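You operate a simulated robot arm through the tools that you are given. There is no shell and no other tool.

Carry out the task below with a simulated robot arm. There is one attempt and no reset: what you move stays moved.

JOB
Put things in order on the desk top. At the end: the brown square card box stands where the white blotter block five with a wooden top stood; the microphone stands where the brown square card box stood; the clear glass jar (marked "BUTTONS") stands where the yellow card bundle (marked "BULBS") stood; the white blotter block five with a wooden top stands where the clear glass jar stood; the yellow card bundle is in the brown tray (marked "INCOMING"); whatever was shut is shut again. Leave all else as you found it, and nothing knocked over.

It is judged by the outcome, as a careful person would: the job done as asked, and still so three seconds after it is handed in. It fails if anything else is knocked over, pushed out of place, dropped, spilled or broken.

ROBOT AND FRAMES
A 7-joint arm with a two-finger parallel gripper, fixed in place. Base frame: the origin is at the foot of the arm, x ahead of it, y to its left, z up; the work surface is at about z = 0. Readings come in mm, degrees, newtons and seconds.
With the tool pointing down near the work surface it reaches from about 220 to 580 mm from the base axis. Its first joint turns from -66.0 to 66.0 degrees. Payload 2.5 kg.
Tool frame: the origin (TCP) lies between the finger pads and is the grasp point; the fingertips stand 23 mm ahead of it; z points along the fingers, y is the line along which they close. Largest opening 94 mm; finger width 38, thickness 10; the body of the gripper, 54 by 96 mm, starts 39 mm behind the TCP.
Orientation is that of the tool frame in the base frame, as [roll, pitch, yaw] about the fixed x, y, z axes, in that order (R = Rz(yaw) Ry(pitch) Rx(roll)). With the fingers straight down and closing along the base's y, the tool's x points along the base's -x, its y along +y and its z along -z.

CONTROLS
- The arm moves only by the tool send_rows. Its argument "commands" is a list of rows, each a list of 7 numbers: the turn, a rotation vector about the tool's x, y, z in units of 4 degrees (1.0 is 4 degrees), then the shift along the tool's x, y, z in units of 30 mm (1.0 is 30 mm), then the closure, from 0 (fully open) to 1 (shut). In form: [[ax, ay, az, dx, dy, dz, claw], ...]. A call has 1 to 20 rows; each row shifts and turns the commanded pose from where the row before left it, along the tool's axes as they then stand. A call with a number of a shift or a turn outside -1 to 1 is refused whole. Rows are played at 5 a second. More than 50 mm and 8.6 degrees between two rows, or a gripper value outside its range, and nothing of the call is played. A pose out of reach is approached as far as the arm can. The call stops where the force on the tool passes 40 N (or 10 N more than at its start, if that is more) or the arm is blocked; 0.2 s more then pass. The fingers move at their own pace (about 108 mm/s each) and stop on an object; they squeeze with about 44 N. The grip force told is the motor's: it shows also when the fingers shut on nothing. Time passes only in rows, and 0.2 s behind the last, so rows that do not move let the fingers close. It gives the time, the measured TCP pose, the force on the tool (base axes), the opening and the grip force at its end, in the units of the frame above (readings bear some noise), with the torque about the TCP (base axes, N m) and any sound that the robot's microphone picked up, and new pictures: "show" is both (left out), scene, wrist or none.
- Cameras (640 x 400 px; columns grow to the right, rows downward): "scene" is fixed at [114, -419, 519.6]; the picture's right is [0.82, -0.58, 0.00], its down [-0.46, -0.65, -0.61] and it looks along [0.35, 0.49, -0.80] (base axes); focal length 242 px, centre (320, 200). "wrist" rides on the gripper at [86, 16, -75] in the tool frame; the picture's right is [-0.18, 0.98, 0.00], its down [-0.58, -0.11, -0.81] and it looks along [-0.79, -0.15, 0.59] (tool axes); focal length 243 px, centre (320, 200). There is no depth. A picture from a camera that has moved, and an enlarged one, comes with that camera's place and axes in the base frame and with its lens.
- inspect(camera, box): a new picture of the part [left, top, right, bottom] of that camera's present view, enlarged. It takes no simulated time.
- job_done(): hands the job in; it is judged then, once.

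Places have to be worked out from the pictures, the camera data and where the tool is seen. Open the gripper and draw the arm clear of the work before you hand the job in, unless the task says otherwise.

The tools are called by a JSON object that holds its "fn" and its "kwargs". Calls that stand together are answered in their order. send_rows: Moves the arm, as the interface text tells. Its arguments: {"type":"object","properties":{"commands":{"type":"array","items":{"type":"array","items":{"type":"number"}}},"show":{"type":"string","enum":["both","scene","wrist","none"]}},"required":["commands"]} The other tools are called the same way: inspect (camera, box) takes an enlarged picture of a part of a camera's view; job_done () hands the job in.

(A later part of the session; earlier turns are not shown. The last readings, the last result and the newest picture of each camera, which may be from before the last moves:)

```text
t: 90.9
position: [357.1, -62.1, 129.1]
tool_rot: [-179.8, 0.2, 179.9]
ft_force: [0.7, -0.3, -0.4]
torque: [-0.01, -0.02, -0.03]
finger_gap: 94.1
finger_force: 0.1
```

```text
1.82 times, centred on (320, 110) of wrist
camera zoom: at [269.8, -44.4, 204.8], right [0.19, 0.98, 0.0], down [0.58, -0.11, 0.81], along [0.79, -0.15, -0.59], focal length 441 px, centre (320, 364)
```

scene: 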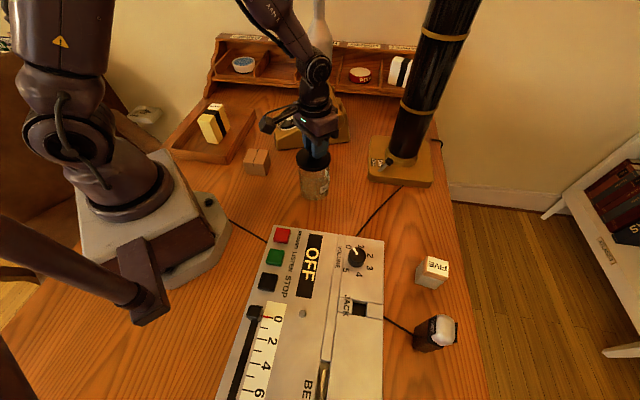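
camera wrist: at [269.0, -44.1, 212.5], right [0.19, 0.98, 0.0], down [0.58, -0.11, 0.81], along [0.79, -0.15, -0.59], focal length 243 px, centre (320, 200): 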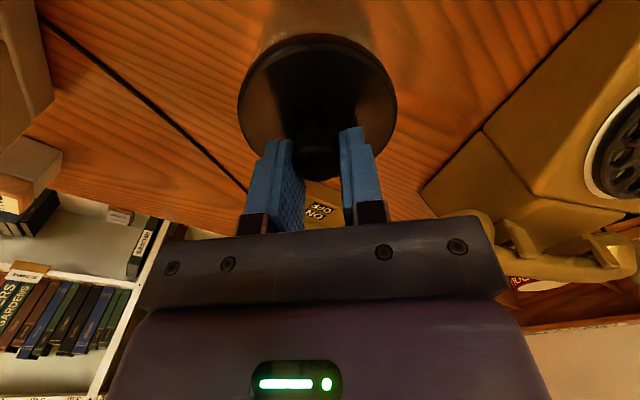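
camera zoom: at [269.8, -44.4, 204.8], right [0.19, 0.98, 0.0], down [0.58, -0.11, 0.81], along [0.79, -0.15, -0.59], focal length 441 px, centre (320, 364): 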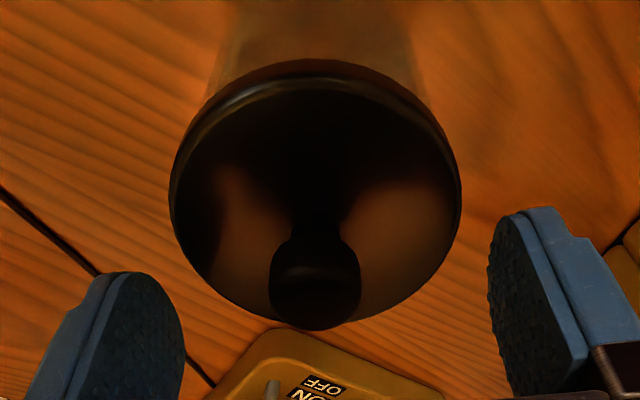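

The lid sits square and shut on the jar, which stands at the bundle's old place. Next is the FIVE block: I rise, turn to yaw ≈125.5, and head toward it.

{"fn": "send_rows", "kwargs": {"commands": [[0, 0, 0, 0, 0, -0.8, 0], [0, 0, 1, 0, 0, -0.8, 0], [0, 0, 1, 0, 0, -0.8, 0], [0, 0, 1, 0, 0, -0.7, 0], [0, 0, 1, 0, 0, 0, 0], [0, 0, 1, 0, 0, 0, 0], [0, 0, 1, 0, 0, 0, 0], [0, 0, 1, 0, 0, 0, 0], [0, 0, 1, 0, 0, 0, 0], [0, 0, 1, 0, 0, 0, 0], [0, 0, 1, 0, 0, 0, 0], [0, 0, 1, 0, 0, 0, 0], [0, 0, 1, 0, 0, 0, 0], [0, 0, 1, 0, 0, 0, 0], [0, 0, 0.6, 0, 0, 0, 0], [0, 0, 0, -0.909, -0.589, 0, 0], [0, 0, 0, -0.909, -0.589, 0, 0], [0, 0, 0, -0.909, -0.589, 0, 0], [0, 0, 0, -0.909, -0.589, 0, 0], [0, 0, 0, -0.909, -0.589, 0, 0]], "show": "scene"}}

{"fn": "send_rows", "kwargs": {"commands": [[0, 0, 0, -0.909, -0.589, 0, 0], [0, 0, 0, -0.909, -0.589, 0, 0], [0, 0, 0, -0.909, -0.589, 0, 0], [0, 0, 0, -0.909, -0.589, 0, 0], [0, 0, 0, 0, 0, 0.5, 0], [0, 0, 0, 0, 0, 0.5, 0], [0, 0, 0, 0, 0, 0, 0]], "show": "both"}}

{"fn": "inspect", "kwargs": {"camera": "wrist", "box": [220, 0, 420, 200]}}

```text
t: 95.1
position: [361.1, -225.8, 226.0]
tool_rot: [179.8, 0.3, 125.4]
ft_force: [0.6, 0.3, 0.2]
torque: [0.02, -0.02, -0.01]
finger_gap: 94.0
finger_force: 0.1
```

scene: 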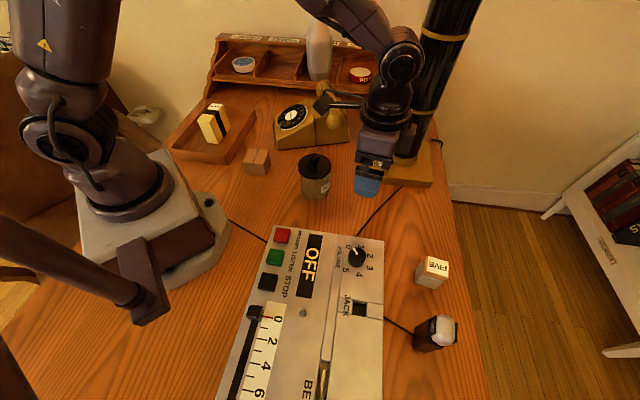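

```text
t: 96.7
position: [369.6, -356.0, 193.7]
tool_rot: [179.9, 0.2, 125.4]
ft_force: [-0.2, 0.8, -0.3]
torque: [-0.01, 0.02, 0.01]
finger_gap: 93.8
finger_force: 0.1
camera wrist: at [331.8, -274.2, 267.8], right [0.91, 0.42, 0.0], down [0.25, -0.54, 0.81], along [0.34, -0.73, -0.59], focal length 243 px, centre (320, 200)
```

scene: 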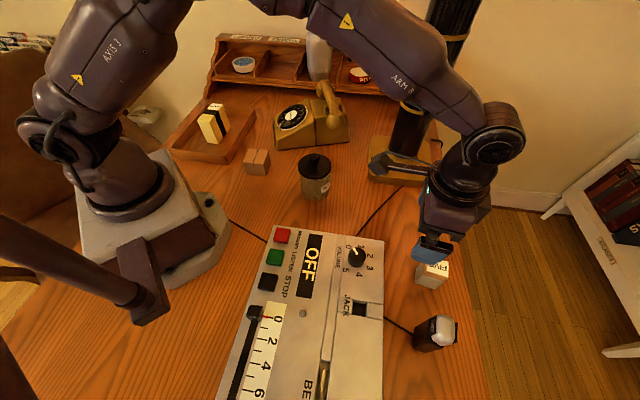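
wrist: 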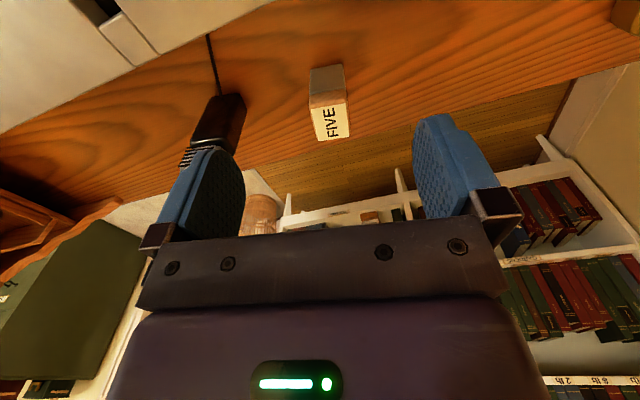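

```text
2.00 times, centred on (320, 100) of wrist
camera zoom: at [331.8, -274.2, 267.8], right [0.91, 0.42, 0.0], down [0.25, -0.54, 0.81], along [0.34, -0.73, -0.59], focal length 485 px, centre (320, 400)
```

zoom: 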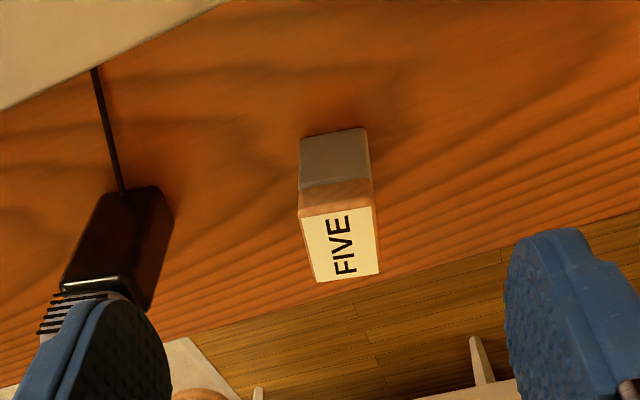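

The block is centred sideways and aligned with the fingers; its centre lies about 57 mm further out. I move over it and lower to z≈38.

{"fn": "send_rows", "kwargs": {"commands": [[0, 0, 0, -0.95, 0, 0, 0], [0, 0, 0, -0.95, 0, 0, 0], [0, 0, 0, 0, 0, 0.9, 0], [0, 0, 0, 0, 0, 0.9, 0], [0, 0, 0, 0, 0, 0.9, 0], [0, 0, 0, 0, 0, 0, 0]], "show": "both"}}

{"fn": "inspect", "kwargs": {"camera": "wrist", "box": [220, 0, 420, 200]}}

```text
t: 98.1
position: [402.4, -402.5, 112.5]
tool_rot: [-180.0, 0.3, 125.5]
ft_force: [0.7, -0.5, -0.9]
torque: [0.01, 0.03, 0.02]
finger_gap: 94.1
finger_force: 0.0
camera wrist: at [365.2, -320.6, 187.3], right [0.91, 0.42, 0.0], down [0.25, -0.53, 0.81], along [0.34, -0.73, -0.59], focal length 243 px, centre (320, 200)
```

scene: 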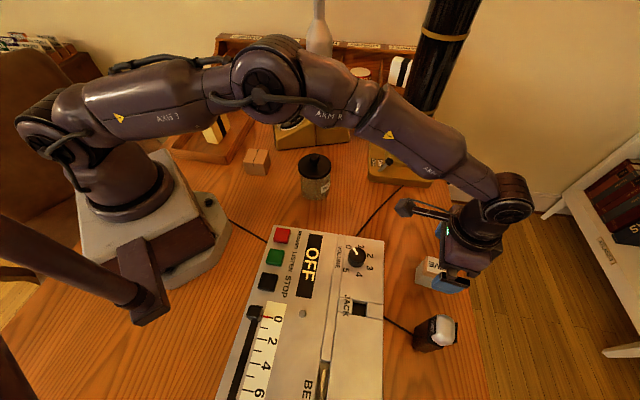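
wrist: 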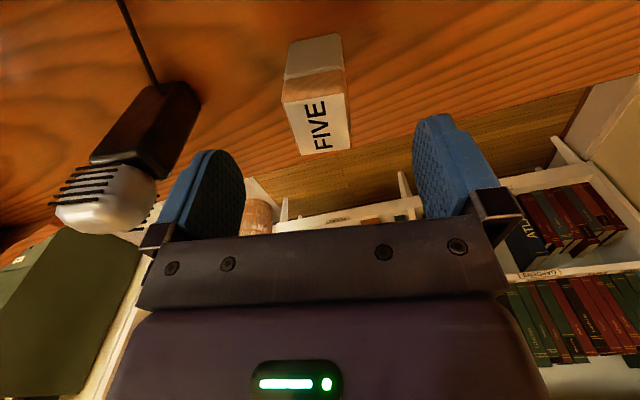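

```text
2.00 times, centred on (320, 100) of wrist
camera zoom: at [365.2, -320.6, 187.3], right [0.91, 0.42, 0.0], down [0.25, -0.53, 0.81], along [0.34, -0.73, -0.59], focal length 485 px, centre (320, 400)
```

zoom: 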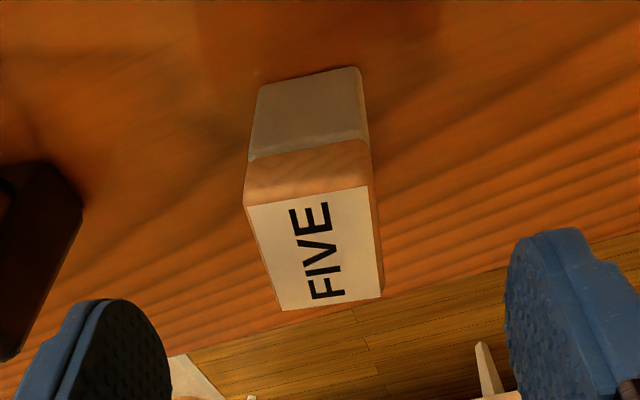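

The block is centred in the grip to within 2 mm. I lower to z≈38.

{"fn": "send_rows", "kwargs": {"commands": [[0, 0, 0, 0, 0, 0.8, 0], [0, 0, 0, 0, 0, 0.8, 0], [0, 0, 0, 0, 0, 0.5, 0], [0, 0, 0, 0, 0, 0.37, 0], [0, 0, 0, 0, 0, 0, 0]], "show": "both"}}

```text
t: 99.3
position: [403.1, -400.4, 38.4]
tool_rot: [179.9, 0.1, 125.4]
ft_force: [0.5, -0.6, 0.5]
torque: [0.01, -0.01, 0.03]
finger_gap: 94.1
finger_force: 0.0
camera wrist: at [366.0, -319.7, 113.4], right [0.91, 0.42, 0.0], down [0.25, -0.54, 0.81], along [0.34, -0.73, -0.59], focal length 243 px, centre (320, 200)
```

scene: 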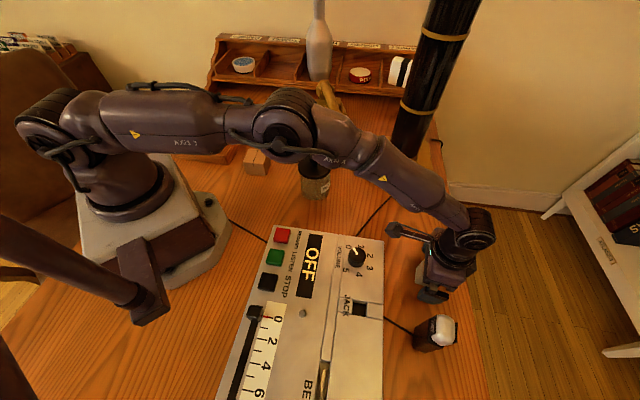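
wrist: 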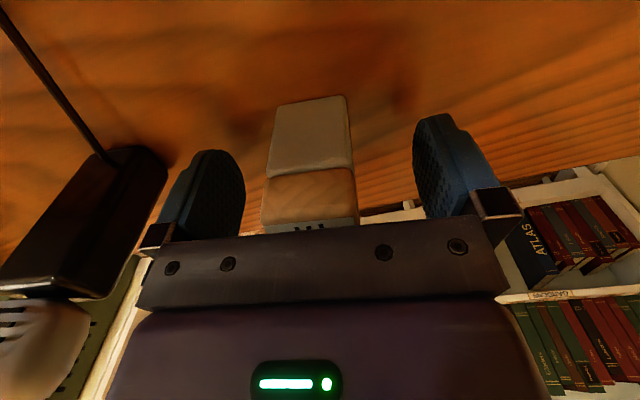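

The fingers straddle the block, mic clear to the side. I close on the block and wait for the squeeze.

{"fn": "send_rows", "kwargs": {"commands": [[0, 0, 0, 0, 0, 0, 0.4], [0, 0, 0, 0, 0, 0, 0.6], [0, 0, 0, 0, 0, 0, 0.8], [0, 0, 0, 0, 0, 0, 0.8], [0, 0, 0, 0, 0, 0, 0.8], [0, 0, 0, 0, 0, 0, 0.8], [0, 0, 0, 0, 0, 0, 0.8], [0, 0, 0, 0, 0, -0.2, 0.8], [0, 0, 0, 0, 0, -0.2, 0.8], [0, 0, 0, 0, 0, 0, 0.8]], "show": "both"}}

{"fn": "inspect", "kwargs": {"camera": "scene", "box": [385, 220, 485, 300]}}

```text
t: 101.5
position: [402.1, -401.6, 51.7]
tool_rot: [179.9, 0.2, 125.3]
ft_force: [-0.1, -0.9, -0.8]
torque: [-0.01, 0.02, 0.02]
finger_gap: 35.5
finger_force: 44.0
camera wrist: at [365.7, -320.2, 125.4], right [0.91, 0.42, 0.0], down [0.25, -0.54, 0.81], along [0.34, -0.73, -0.59], focal length 243 px, centre (320, 200)
```

scene: 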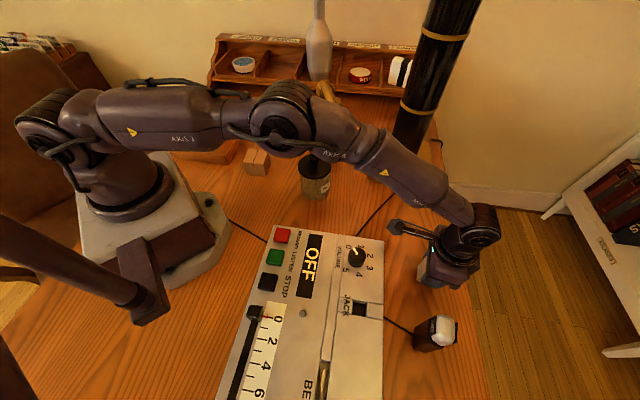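
wrist: 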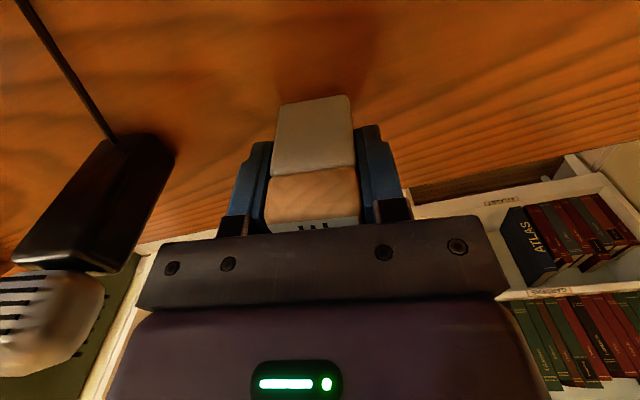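

```text
5.00 times, centred on (435, 260) of scene
camera zoom: at [114.0, -419.0, 519.6], right [0.82, -0.58, 0.0], down [-0.46, -0.65, -0.61], along [0.35, 0.49, -0.8], focal length 1208 px, centre (-255, -100)
```

zoom: 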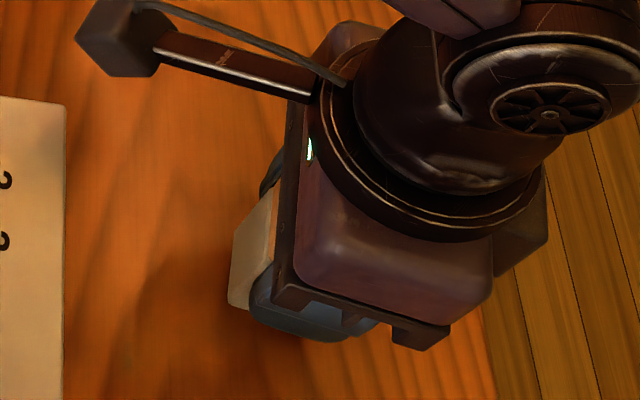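

The block is up off the desk with the fingers at 35.5 mm. I raise it to z≈140 and carry it by (-14,+155) to the jar's old place.

{"fn": "send_rows", "kwargs": {"commands": [[0, 0, 0, 0, 0, -1, 0.8], [0, 0, 0, 0, 0, -1, 0.8], [0, 0, 0, 0, 0, -1, 0.8], [0, 0, 0, 0.749, 0.4356, 0, 0.8], [0, 0, 0, 0.749, 0.4356, 0, 0.8], [0, 0, 0, 0.749, 0.4356, 0, 0.8], [0, 0, 0, 0.749, 0.4356, 0, 0.8], [0, 0, 0, 0.749, 0.4356, 0, 0.8], [0, 0, 0, 0.749, 0.4356, 0, 0.8], [0, 0, 0, 0, 0, 0, 0.8]], "show": "both"}}

{"fn": "inspect", "kwargs": {"camera": "scene", "box": [320, 140, 440, 260]}}

```text
t: 103.7
position: [388.6, -246.0, 142.5]
tool_rot: [179.9, 0.2, 125.4]
ft_force: [0.0, -0.3, -1.4]
torque: [0.02, 0.0, -0.01]
finger_gap: 35.6
finger_force: 44.3
camera wrist: at [351.9, -165.0, 215.8], right [0.91, 0.42, 0.0], down [0.25, -0.54, 0.81], along [0.34, -0.73, -0.59], focal length 243 px, centre (320, 200)
```

scene: 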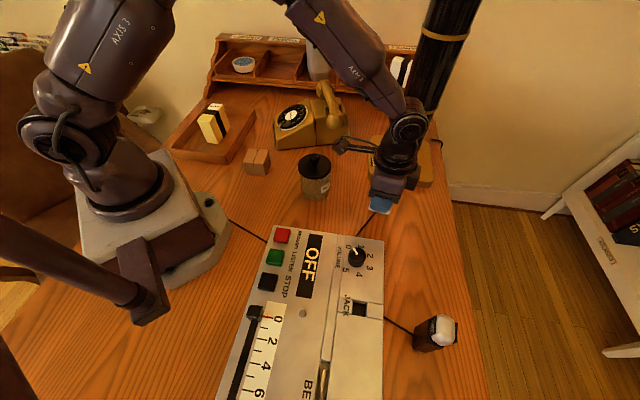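
wrist: 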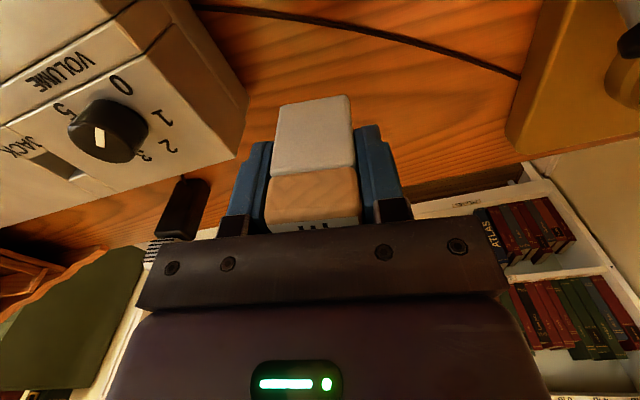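

```text
3.33 times, centred on (380, 200) of scene
camera zoom: at [114.0, -419.0, 519.6], right [0.82, -0.58, 0.0], down [-0.46, -0.65, -0.61], along [0.35, 0.49, -0.8], focal length 805 px, centre (120, 200)
```

zoom: 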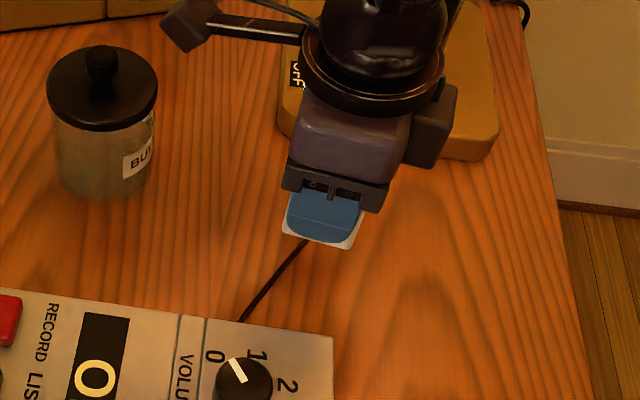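

The block is over the jar's old place within about 1 mm and the recorder is clear. I lower it to just above the desk, then in tiny steps.

{"fn": "send_rows", "kwargs": {"commands": [[0, 0, 0, 0, 0, 0.9, 0.8], [0, 0, 0, 0, 0, 0.9, 0.8], [0, 0, 0, 0, 0, 0.9, 0.8], [0, 0, 0, 0, 0, 0.6, 0.8], [0, 0, 0, 0, 0, 0, 0.8], [0, 0, 0, 0, 0, 0, 0.8]], "show": "wrist"}}

{"fn": "send_rows", "kwargs": {"commands": [[0, 0, 0, 0, 0, 0.04, 0.8], [0, 0, 0, 0, 0, 0, 0.8]], "show": "none"}}

{"fn": "send_rows", "kwargs": {"commands": [[0, 0, 0, 0, 0, 0.03, 0.8], [0, 0, 0, 0, 0, 0, 0.8]], "show": "none"}}

```text
t: 105.1
position: [390.6, -246.5, 41.7]
tool_rot: [179.9, 0.2, 125.5]
ft_force: [-0.8, -0.3, -0.5]
torque: [-0.01, -0.01, 0.01]
finger_gap: 35.4
finger_force: 44.1
camera wrist: at [352.2, -164.8, 115.6], right [0.91, 0.42, 0.0], down [0.25, -0.54, 0.81], along [0.34, -0.73, -0.59], focal length 243 px, centre (320, 200)
```

wrist: 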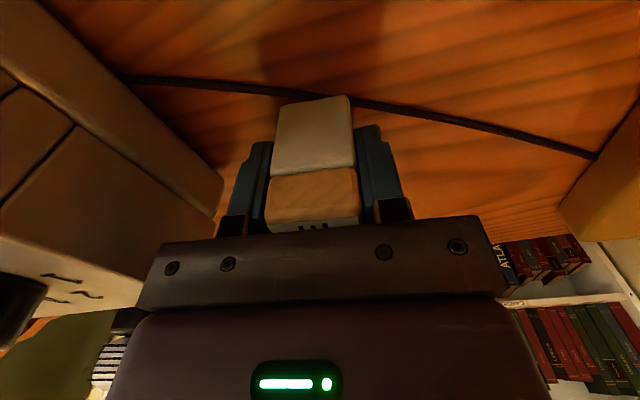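

```text
t: 105.7
position: [389.7, -245.8, 40.2]
tool_rot: [179.9, 0.2, 125.5]
ft_force: [0.2, -0.3, -0.4]
torque: [0.03, 0.01, -0.01]
finger_gap: 35.5
finger_force: 43.7
```

```text
t: 106.3
position: [390.3, -245.4, 39.3]
tool_rot: [179.9, 0.2, 125.5]
ft_force: [-1.3, 1.2, 3.7]
torque: [-0.04, 0.1, -0.04]
finger_gap: 35.4
finger_force: 44.1
```

The block just touches the desk (3.7 N). I release by opening only part way, to keep away from the recorder.

{"fn": "send_rows", "kwargs": {"commands": [[0, 0, 0, 0, 0, 0, 0.6], [0, 0, 0, 0, 0, 0, 0.5], [0, 0, 0, 0, 0, 0, 0.4], [0, 0, 0, 0, 0, 0, 0.35], [0, 0, 0, 0, 0, 0, 0.35], [0, 0, 0, 0, 0, 0, 0.35]], "show": "both"}}

```text
t: 107.7
position: [388.3, -245.7, 38.8]
tool_rot: [179.9, 0.2, 125.5]
ft_force: [-0.1, 0.1, -0.2]
torque: [-0.02, 0.0, -0.02]
finger_gap: 61.1
finger_force: 0.0
camera wrist: at [352.0, -164.5, 113.5], right [0.91, 0.42, 0.0], down [0.25, -0.54, 0.81], along [0.34, -0.73, -0.59], focal length 243 px, centre (320, 200)
```

scene: 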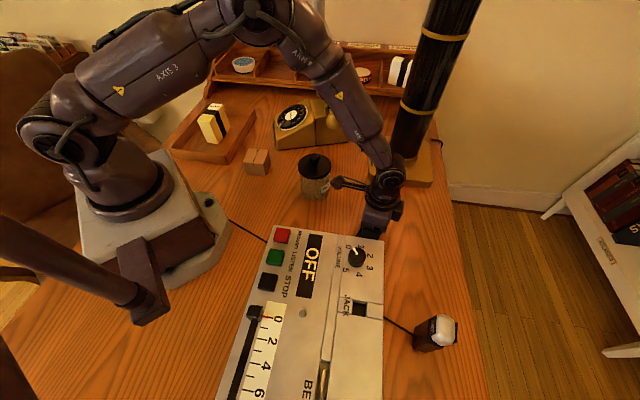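
wrist: 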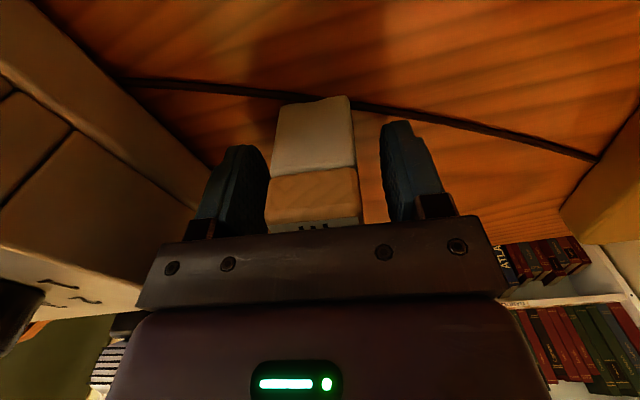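

The block stands free at the jar's old place. I rise straight up and start across toward the brown card box, turning to yaw ≈138.

{"fn": "send_rows", "kwargs": {"commands": [[0, 0, 0, 0, 0, -0.5, 0.35], [0, 0, 0, 0, 0, -1, 0.35], [0, 0, 0, 0, 0, -1, 0.35], [0, 0, -0.8, 0, 0, -1, 0.2], [0, 0, -0.8, 0, 0, -1, 0], [0, 0, -0.8, 0, 0, -0.9, 0], [0, 0, -0.8, 0, 0, 0, 0], [0, 0, 0, 0.914, 0.424, 0, 0], [0, 0, 0, 0.914, 0.424, 0, 0], [0, 0, 0, 0.914, 0.424, 0, 0], [0, 0, 0, 0.914, 0.424, 0, 0], [0, 0, 0, 0.914, 0.424, 0, 0], [0, 0, 0, 0.914, 0.424, 0, 0], [0, 0, 0, 0.914, 0.424, 0, 0], [0, 0, 0, 0.914, 0.424, 0, 0], [0, 0, 0, 0.914, 0.424, 0, 0], [0, 0, 0, 0.914, 0.424, 0, 0], [0, 0, 0, 0.914, 0.424, 0, 0], [0, 0, 0, 0.914, 0.424, 0, 0], [0, 0, 0, 0.914, 0.424, 0, 0]], "show": "both"}}

{"fn": "inspect", "kwargs": {"camera": "scene", "box": [290, 140, 440, 260]}}

{"fn": "inspect", "kwargs": {"camera": "wrist", "box": [220, 0, 420, 200]}}

```text
t: 111.9
position: [231.1, 115.8, 201.1]
tool_rot: [180.0, 0.2, 138.2]
ft_force: [0.1, 0.1, 0.0]
torque: [-0.02, 0.01, -0.04]
finger_gap: 94.3
finger_force: 0.0
camera wrist: at [177.7, 187.6, 275.3], right [0.79, 0.61, 0.0], down [0.36, -0.47, 0.81], along [0.49, -0.64, -0.59], focal length 243 px, centre (320, 200)
```

scene: 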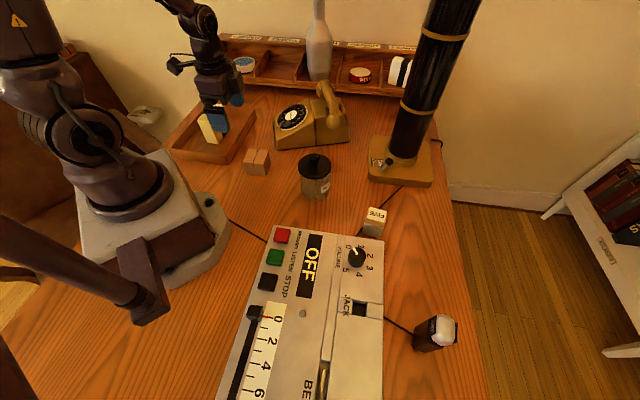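
wrist: 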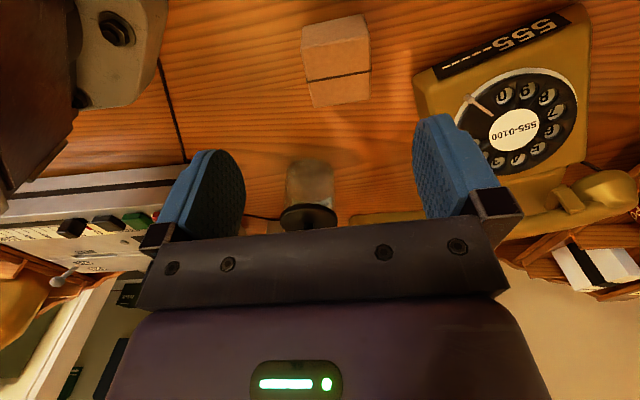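

```text
3.33 times, centred on (365, 200) of scene
camera zoom: at [114.0, -419.0, 519.6], right [0.82, -0.58, 0.0], down [-0.46, -0.65, -0.61], along [0.35, 0.49, -0.8], focal length 805 px, centre (170, 200)
```

zoom: 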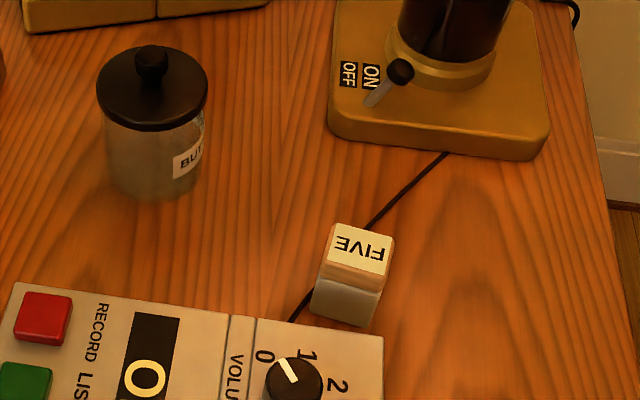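

```text
2.00 times, centred on (320, 100) of wrist
camera zoom: at [177.7, 187.6, 275.3], right [0.79, 0.61, 0.0], down [0.36, -0.47, 0.81], along [0.49, -0.64, -0.59], focal length 485 px, centre (320, 400)
```

zoom: 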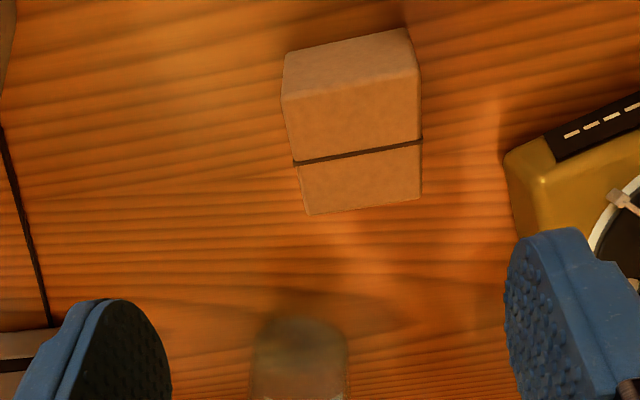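

The block and jar both stand properly at their new places. The card box is square to the fingers, 29 mm ahead and 12 mm to the left; I move over it and lower to z≈110 for a check.

{"fn": "send_rows", "kwargs": {"commands": [[0, 0, 0, -0.967, 0.393, 0, 0], [0, 0, 0, 0, 0, 1, 0], [0, 0, 0, 0, 0, 1, 0], [0, 0, 0, 0, 0, 1, 0], [0, 0, 0, 0, 0, 0, 0]], "show": "both"}}

{"fn": "inspect", "kwargs": {"camera": "wrist", "box": [220, 0, 420, 200]}}

```text
t: 113.1
position: [262.4, 104.8, 110.5]
tool_rot: [179.9, 0.1, 138.2]
ft_force: [0.8, -1.3, -0.4]
torque: [0.02, 0.0, -0.03]
finger_gap: 94.2
finger_force: 0.0
camera wrist: at [207.4, 176.2, 185.7], right [0.79, 0.61, 0.0], down [0.36, -0.47, 0.81], along [0.49, -0.64, -0.59], focal length 243 px, centre (320, 200)
```

scene: 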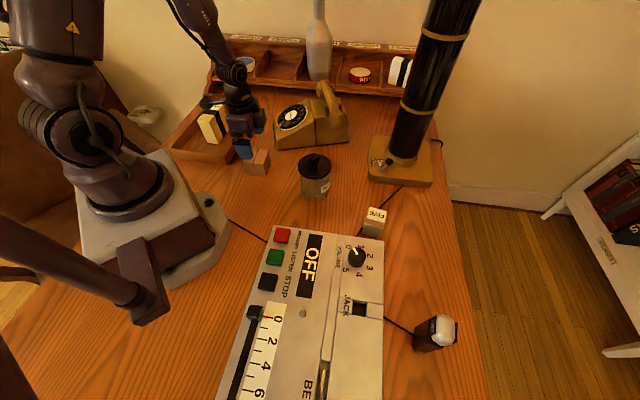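
wrist: 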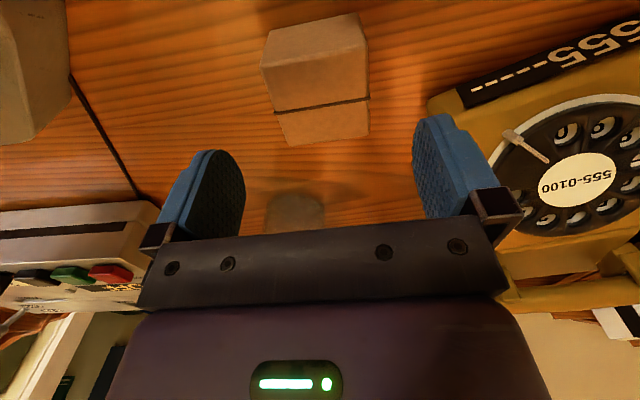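

```text
2.00 times, centred on (320, 100) of wrist
camera zoom: at [207.4, 176.2, 185.7], right [0.79, 0.61, 0.0], down [0.36, -0.47, 0.81], along [0.49, -0.64, -0.59], focal length 485 px, centre (320, 400)
```

zoom: 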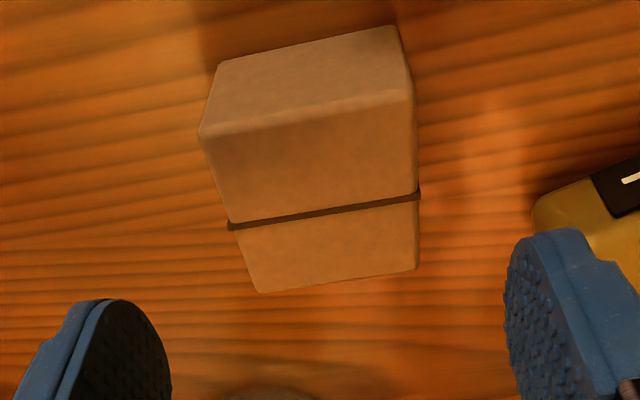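

The box is centred to within a millimetre. I lower to z≈30 around it.

{"fn": "send_rows", "kwargs": {"commands": [[0, 0, 0, 0, 0, 0.9, 0], [0, 0, 0, 0, 0, 0.9, 0], [0, 0, 0, 0, 0, 0.85, 0], [0, 0, 0, 0, 0, 0, 0]], "show": "wrist"}}

```text
t: 114.1
position: [262.4, 104.5, 31.3]
tool_rot: [179.9, 0.2, 138.3]
ft_force: [0.3, 0.5, 0.2]
torque: [0.03, 0.01, 0.01]
finger_gap: 93.9
finger_force: 0.1
camera wrist: at [208.3, 175.3, 105.3], right [0.79, 0.61, 0.0], down [0.36, -0.47, 0.81], along [0.49, -0.64, -0.59], focal length 243 px, centre (320, 200)
```

wrist: 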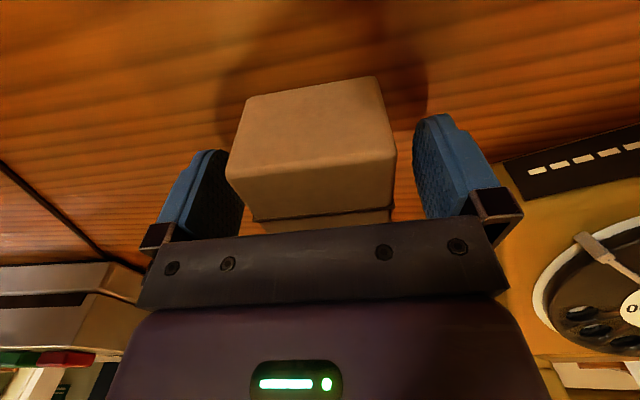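

The fingers straddle the card box. I close, wait, and make a small test lift.

{"fn": "send_rows", "kwargs": {"commands": [[0, 0, 0, 0, 0, 0, 0.25], [0, 0, 0, 0, 0, 0, 0.4], [0, 0, 0, 0, 0, 0, 0.6], [0, 0, 0, 0, 0, 0, 0.6], [0, 0, 0, 0, 0, 0, 0.6], [0, 0, 0, 0, 0, 0, 0.6], [0, 0, 0, 0, 0, 0, 0.6], [0, 0, 0, 0, 0, -0.2, 0.6], [0, 0, 0, 0, 0, -0.3, 0.6], [0, 0, 0, 0, 0, 0, 0.6]], "show": "both"}}

```text
t: 116.3
position: [261.8, 103.2, 45.8]
tool_rot: [-180.0, 0.2, 138.3]
ft_force: [0.0, -0.3, -0.8]
torque: [0.05, 0.0, -0.02]
finger_gap: 58.9
finger_force: 44.0
camera wrist: at [207.8, 174.8, 119.8], right [0.79, 0.61, 0.0], down [0.36, -0.47, 0.81], along [0.49, -0.64, -0.59], focal length 243 px, centre (320, 200)
```

scene: 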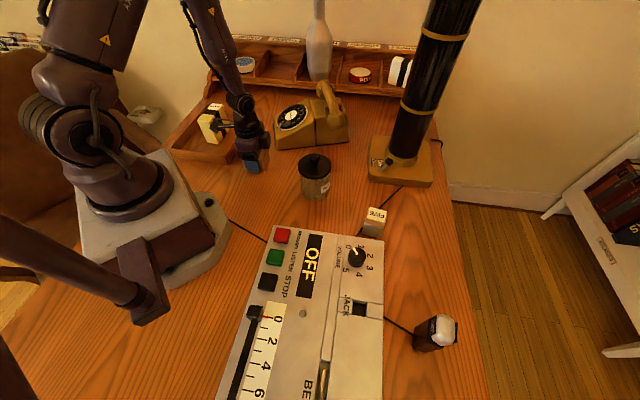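
wrist: 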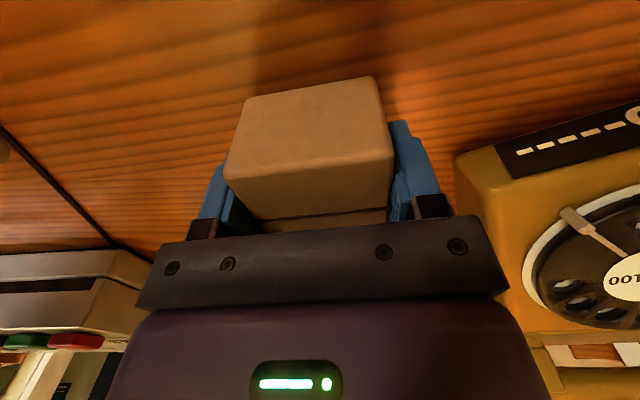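

The card box is held at 58.9 mm and lifted. I raise it to z≈190 and carry it over toward the block's old place.

{"fn": "send_rows", "kwargs": {"commands": [[0, 0, 0, 0, 0, -0.967, 0.6], [0, 0, 0, 0, 0, -0.967, 0.6], [0, 0, 0, 0, 0, -0.967, 0.6], [0, 0, 0, 0, 0, -0.967, 0.6], [0, 0, 0, 0, 0, -0.967, 0.6], [0, 0, 0, -0.8237, -0.5265, 0, 0.6], [0, 0, 0, -0.8237, -0.5265, 0, 0.6], [0, 0, 0, -0.8237, -0.5265, 0, 0.6], [0, 0, 0, -0.8237, -0.5265, 0, 0.6], [0, 0, 0, -0.8237, -0.5265, 0, 0.6], [0, 0, 0, -0.8237, -0.5265, 0, 0.6], [0, 0, 0, -0.8237, -0.5265, 0, 0.6], [0, 0, 0, -0.8237, -0.5265, 0, 0.6], [0, 0, 0, -0.8237, -0.5265, 0, 0.6], [0, 0, 0, -0.8237, -0.5265, 0, 0.6], [0, 0, 0, -0.8237, -0.5265, 0, 0.6], [0, 0, 0, -0.8237, -0.5265, 0, 0.6], [0, 0, 0, -0.8237, -0.5265, 0, 0.6], [0, 0, 0, 0, 0, 0, 0.6]], "show": "both"}}

```text
t: 120.3
position: [364.8, -264.1, 192.7]
tool_rot: [180.0, 0.2, 138.3]
ft_force: [0.2, -0.2, -0.6]
torque: [-0.01, -0.01, 0.0]
finger_gap: 59.2
finger_force: 44.1
camera wrist: at [311.5, -191.9, 266.7], right [0.79, 0.61, 0.0], down [0.36, -0.47, 0.81], along [0.49, -0.64, -0.59], focal length 243 px, centre (320, 200)
```

scene: 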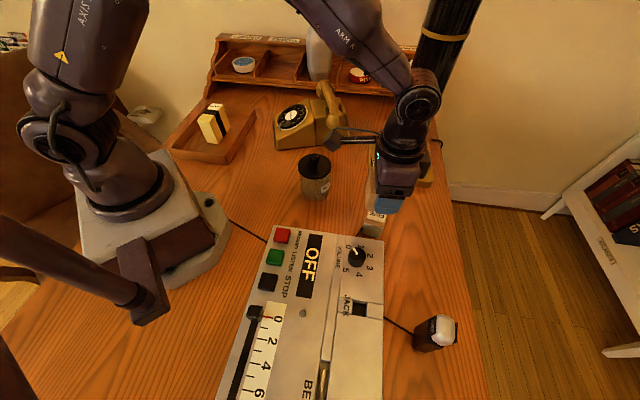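
wrist: 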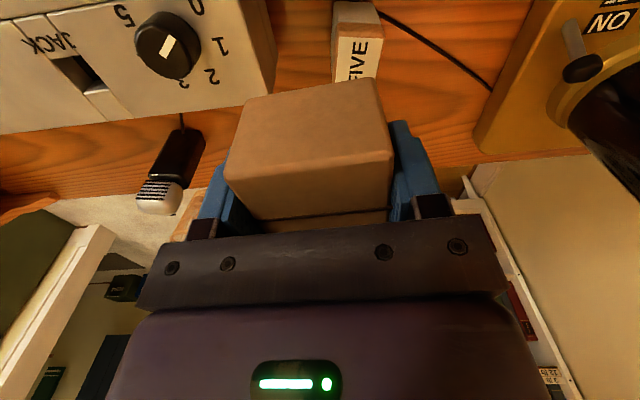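

The box passes above the recorder and block safely. I carry it the remaining distance to over the block's old place.

{"fn": "send_rows", "kwargs": {"commands": [[0, 0, 0, -0.8225, -0.526, 0, 0.6], [0, 0, 0, -0.8225, -0.526, 0, 0.6], [0, 0, 0, -0.8225, -0.526, 0, 0.6], [0, 0, 0, -0.8225, -0.526, 0, 0.6], [0, 0, 0, -0.8225, -0.526, 0, 0.6], [0, 0, 0, 0, 0, 0, 0.6], [0, 0, 0, 0, 0, 1, 0.6], [0, 0, 0, 0, 0, 1, 0.6], [0, 0, 0, 0, 0, 1, 0.6], [0, 0, 0, 0, 0, 0, 0.6]], "show": "both"}}

```text
t: 122.5
position: [405.4, -402.7, 104.1]
tool_rot: [180.0, 0.3, 138.1]
ft_force: [0.4, -0.9, -0.1]
torque: [-0.01, 0.0, 0.02]
finger_gap: 58.8
finger_force: 44.1
camera wrist: at [351.0, -332.1, 178.2], right [0.79, 0.61, 0.0], down [0.36, -0.47, 0.81], along [0.49, -0.64, -0.59], focal length 243 px, centre (320, 200)
```

scene: 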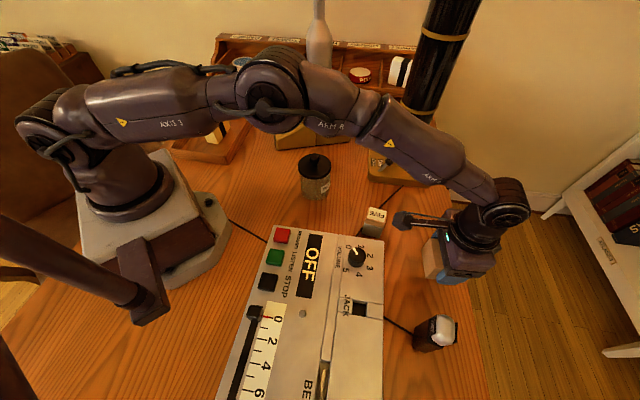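
wrist: 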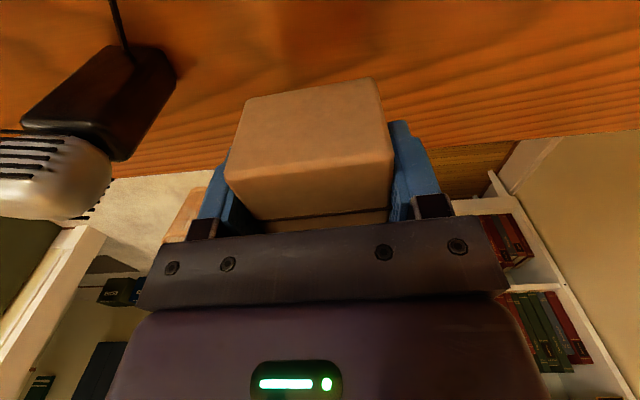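

The box is over the block's old place within a millimetre, with the mic well to the side. I lower to just above the desk and then in small steps.

{"fn": "send_rows", "kwargs": {"commands": [[0, 0, 0, 0, 0, 0.9, 0.6], [0, 0, 0, 0, 0, 0.9, 0.6], [0, 0, 0, 0, 0, 0.5, 0.6], [0, 0, 0, 0, 0, 0, 0.6]], "show": "wrist"}}

{"fn": "send_rows", "kwargs": {"commands": [[0, 0, 0, 0, 0, 0.06, 0.6], [0, 0, 0, 0, 0, 0, 0.6]], "show": "none"}}

{"fn": "send_rows", "kwargs": {"commands": [[0, 0, 0, 0, 0, 0.03, 0.6], [0, 0, 0, 0, 0, 0, 0.6]], "show": "none"}}

```text
t: 123.5
position: [405.2, -401.5, 33.4]
tool_rot: [179.9, 0.1, 138.3]
ft_force: [0.2, 0.1, -0.9]
torque: [0.0, -0.03, 0.0]
finger_gap: 58.8
finger_force: 44.1
camera wrist: at [350.9, -332.0, 108.1], right [0.79, 0.61, 0.0], down [0.36, -0.47, 0.81], along [0.49, -0.64, -0.59], focal length 243 px, centre (320, 200)
```

wrist: 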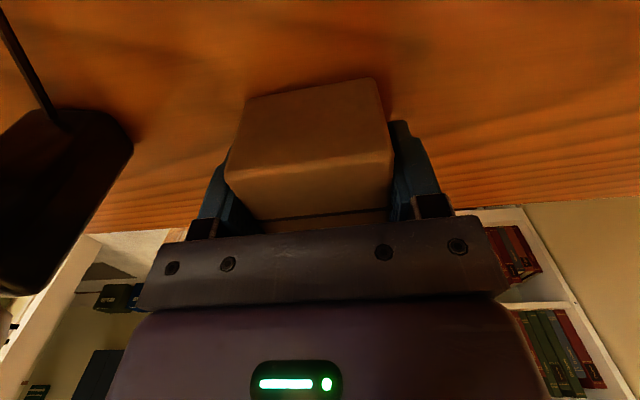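

```text
t: 124.1
position: [405.3, -403.3, 32.3]
tool_rot: [-179.9, 0.2, 138.3]
ft_force: [-0.2, 0.5, -1.2]
torque: [-0.01, -0.04, -0.02]
finger_gap: 59.0
finger_force: 43.4
```

```text
t: 124.7
position: [405.5, -404.2, 29.9]
tool_rot: [-180.0, 0.3, 138.3]
ft_force: [0.4, -0.5, -0.8]
torque: [-0.04, -0.01, 0.0]
finger_gap: 58.8
finger_force: 43.6
```

Still not touching; I step down a little further.

{"fn": "send_rows", "kwargs": {"commands": [[0, 0, 0, 0, 0, 0.03, 0.6], [0, 0, 0, 0, 0, 0, 0.6]], "show": "none"}}

{"fn": "send_rows", "kwargs": {"commands": [[0, 0, 0, 0, 0, 0.02, 0.6], [0, 0, 0, 0, 0, 0, 0.6]], "show": "none"}}

```text
t: 125.3
position: [405.1, -403.2, 31.1]
tool_rot: [180.0, 0.3, 138.4]
ft_force: [-1.0, 1.8, 7.4]
torque: [0.08, 0.12, -0.02]
finger_gap: 59.0
finger_force: 44.6
```

```text
t: 125.9
position: [404.9, -403.8, 30.8]
tool_rot: [-180.0, 0.4, 138.2]
ft_force: [-4.3, 3.8, 17.9]
torque: [0.21, 0.24, 0.0]
finger_gap: 59.0
finger_force: 43.7
```

The box is on the desk. I ease back by half a millimetre and open part way to release it.

{"fn": "send_rows", "kwargs": {"commands": [[0, 0, 0, 0, 0, -0.015, 0.6], [0, 0, 0, 0, 0, 0, 0.45], [0, 0, 0, 0, 0, 0, 0.3], [0, 0, 0, 0, 0, 0, 0.2], [0, 0, 0, 0, 0, 0, 0.15], [0, 0, 0, 0, 0, 0, 0.15]], "show": "both"}}

```text
t: 127.3
position: [405.1, -405.1, 30.6]
tool_rot: [-179.8, 0.1, 138.3]
ft_force: [-0.9, -0.7, -0.1]
torque: [0.0, -0.01, 0.05]
finger_gap: 80.1
finger_force: 0.0
camera wrist: at [350.3, -332.9, 103.9], right [0.79, 0.61, 0.0], down [0.36, -0.47, 0.81], along [0.49, -0.64, -0.59], focal length 243 px, centre (320, 200)
```

scene: 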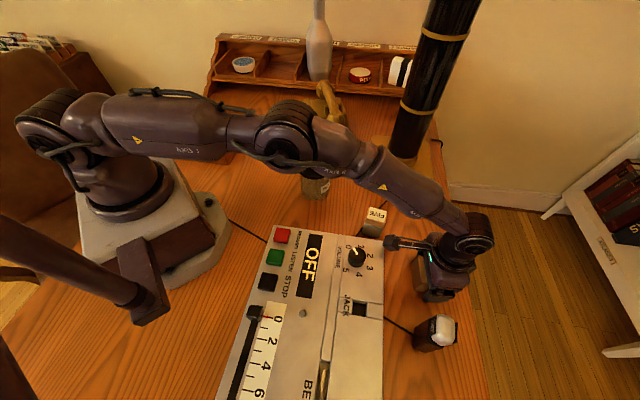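
wrist: 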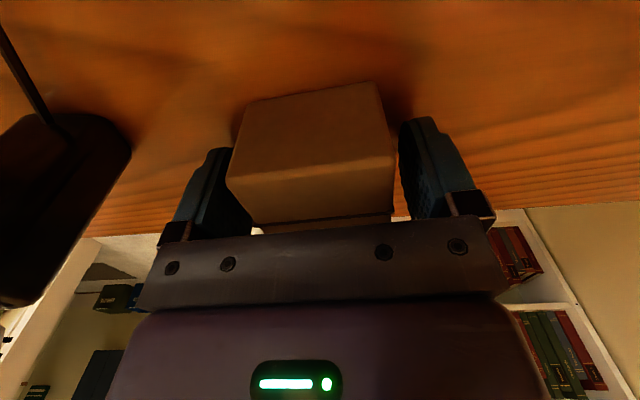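

The box is released and stands in place. I rise, turn to yaw ≈118.4 and move to a viewing pose short of the microphone.

{"fn": "send_rows", "kwargs": {"commands": [[0, 0, 0, 0, 0, -0.5, 0.15], [0, 0, 0, 0, 0, -1, 0.15], [0, 0, 0, 0, 0, -1, 0.15], [0, 0, 0, 0, 0, -1, 0.15], [0, 0, 1, 0, 0, -1, 0], [0, 0, 1, 0, 0, -1, 0], [0, 0, 1, 0, 0, -0.2, 0], [0, 0, 1, 0, 0, 0, 0], [0, 0, 1, 0, 0, 0, 0], [0, 0, 0, 0.29, -0.817, 0, 0], [0, 0, 0, 0.29, -0.817, 0, 0], [0, 0, 0, 0.29, -0.817, 0, 0], [0, 0, 0, 0.29, -0.817, 0, 0], [0, 0, 0, 0.29, -0.817, 0, 0], [0, 0, 0, 0, 0, 0, 0]], "show": "both"}}

{"fn": "inspect", "kwargs": {"camera": "wrist", "box": [240, 20, 400, 180]}}

{"fn": "inspect", "kwargs": {"camera": "scene", "box": [370, 230, 490, 360]}}

```text
t: 130.5
position: [274.2, -424.1, 200.5]
tool_rot: [179.9, 0.2, 118.2]
ft_force: [0.0, 0.1, -1.0]
torque: [0.01, 0.0, 0.02]
finger_gap: 93.9
finger_force: 0.2
camera wrist: at [247.7, -339.0, 275.0], right [0.95, 0.3, 0.0], down [0.18, -0.56, 0.81], along [0.25, -0.77, -0.59], focal length 243 px, centre (320, 200)
```

scene: 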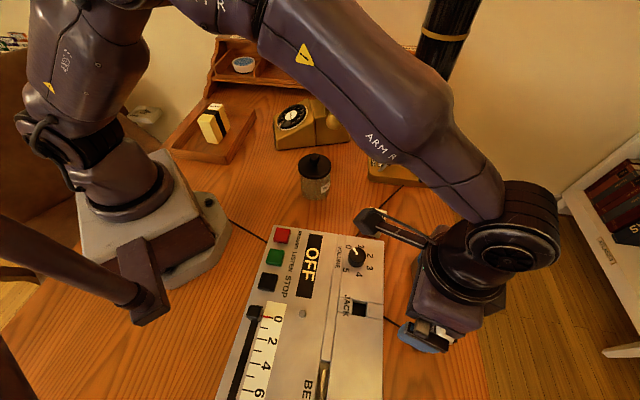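
wrist: 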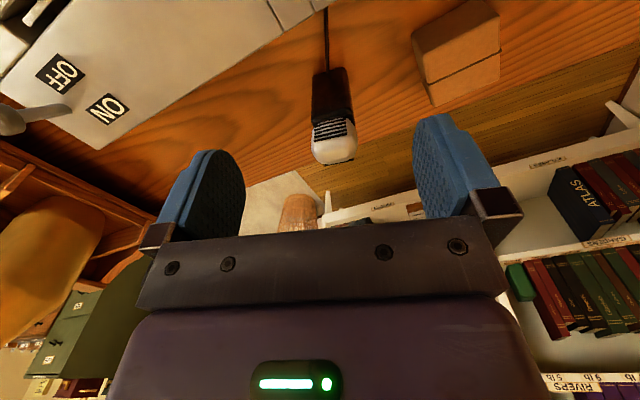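

```text
2.50 times, centred on (320, 100) of wrist
camera zoom: at [247.7, -339.0, 275.0], right [0.95, 0.3, 0.0], down [0.18, -0.56, 0.81], along [0.25, -0.77, -0.59], focal length 606 px, centre (320, 450)
```

zoom: 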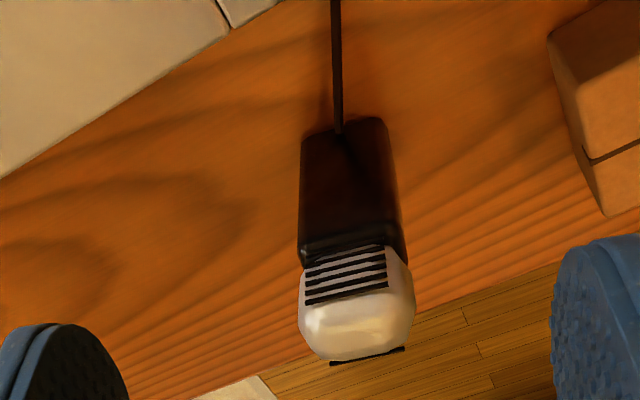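

```text
3.08 times, centred on (430, 295) of scene
camera zoom: at [113.9, -419.0, 519.6], right [0.82, -0.58, 0.0], down [-0.46, -0.65, -0.61], along [0.35, 0.49, -0.8], focal length 743 px, centre (-18, -92)
```

zoom: 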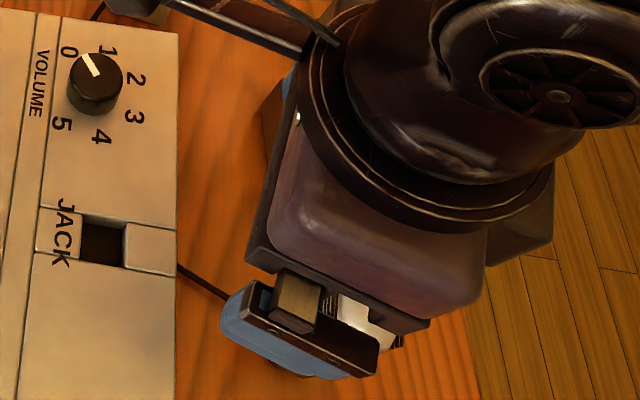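

The mic is aligned with the fingers; its centre is about 61 mm further out and 2 mm left. I move over it and lower to z≈130 to check.

{"fn": "send_rows", "kwargs": {"commands": [[0, 0, 0, -0.678, 0.027, 0, 0], [0, 0, 0, -0.678, 0.027, 0, 0], [0, 0, 0, -0.678, 0.027, 0, 0], [0, 0, 0, 0, 0, 0.7, 0], [0, 0, 0, 0, 0, 0.7, 0], [0, 0, 0, 0, 0, 0.7, 0], [0, 0, 0, 0, 0, 0, 0]], "show": "both"}}

{"fn": "inspect", "kwargs": {"camera": "wrist", "box": [220, 0, 420, 220]}}

```text
t: 132.1
position: [306.0, -476.3, 137.7]
tool_rot: [179.8, 0.3, 118.2]
ft_force: [0.1, -0.5, 0.2]
torque: [0.0, 0.0, 0.0]
finger_gap: 93.9
finger_force: 0.0
camera wrist: at [278.4, -391.2, 211.4], right [0.95, 0.3, 0.0], down [0.18, -0.56, 0.81], along [0.25, -0.77, -0.59], focal length 243 px, centre (320, 200)
```

scene: 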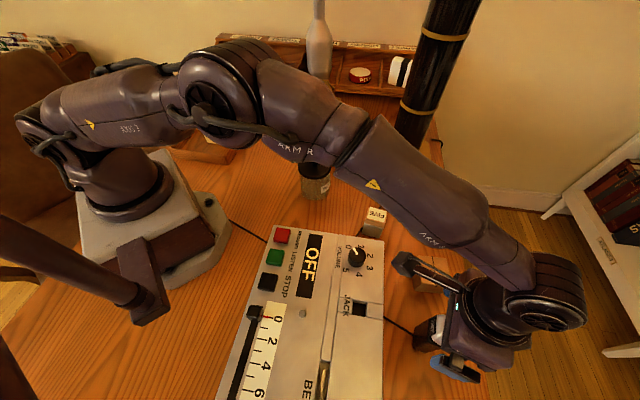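
wrist: 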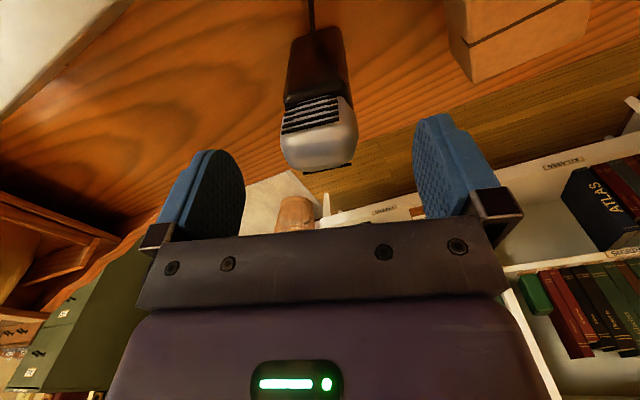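

```text
1.82 times, centred on (320, 110) of wrist
camera zoom: at [278.4, -391.2, 211.4], right [0.95, 0.3, 0.0], down [0.18, -0.56, 0.81], along [0.25, -0.77, -0.59], focal length 441 px, centre (320, 364)
```

zoom: 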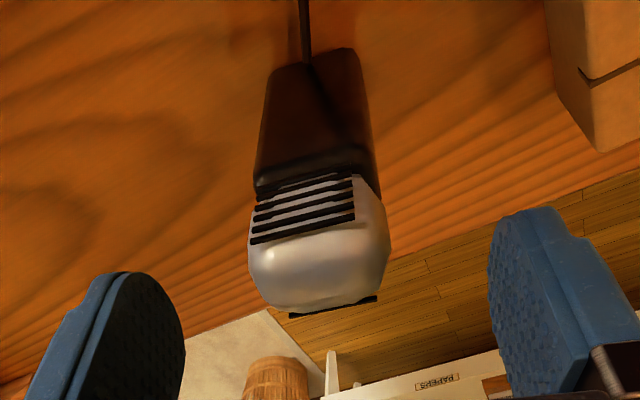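

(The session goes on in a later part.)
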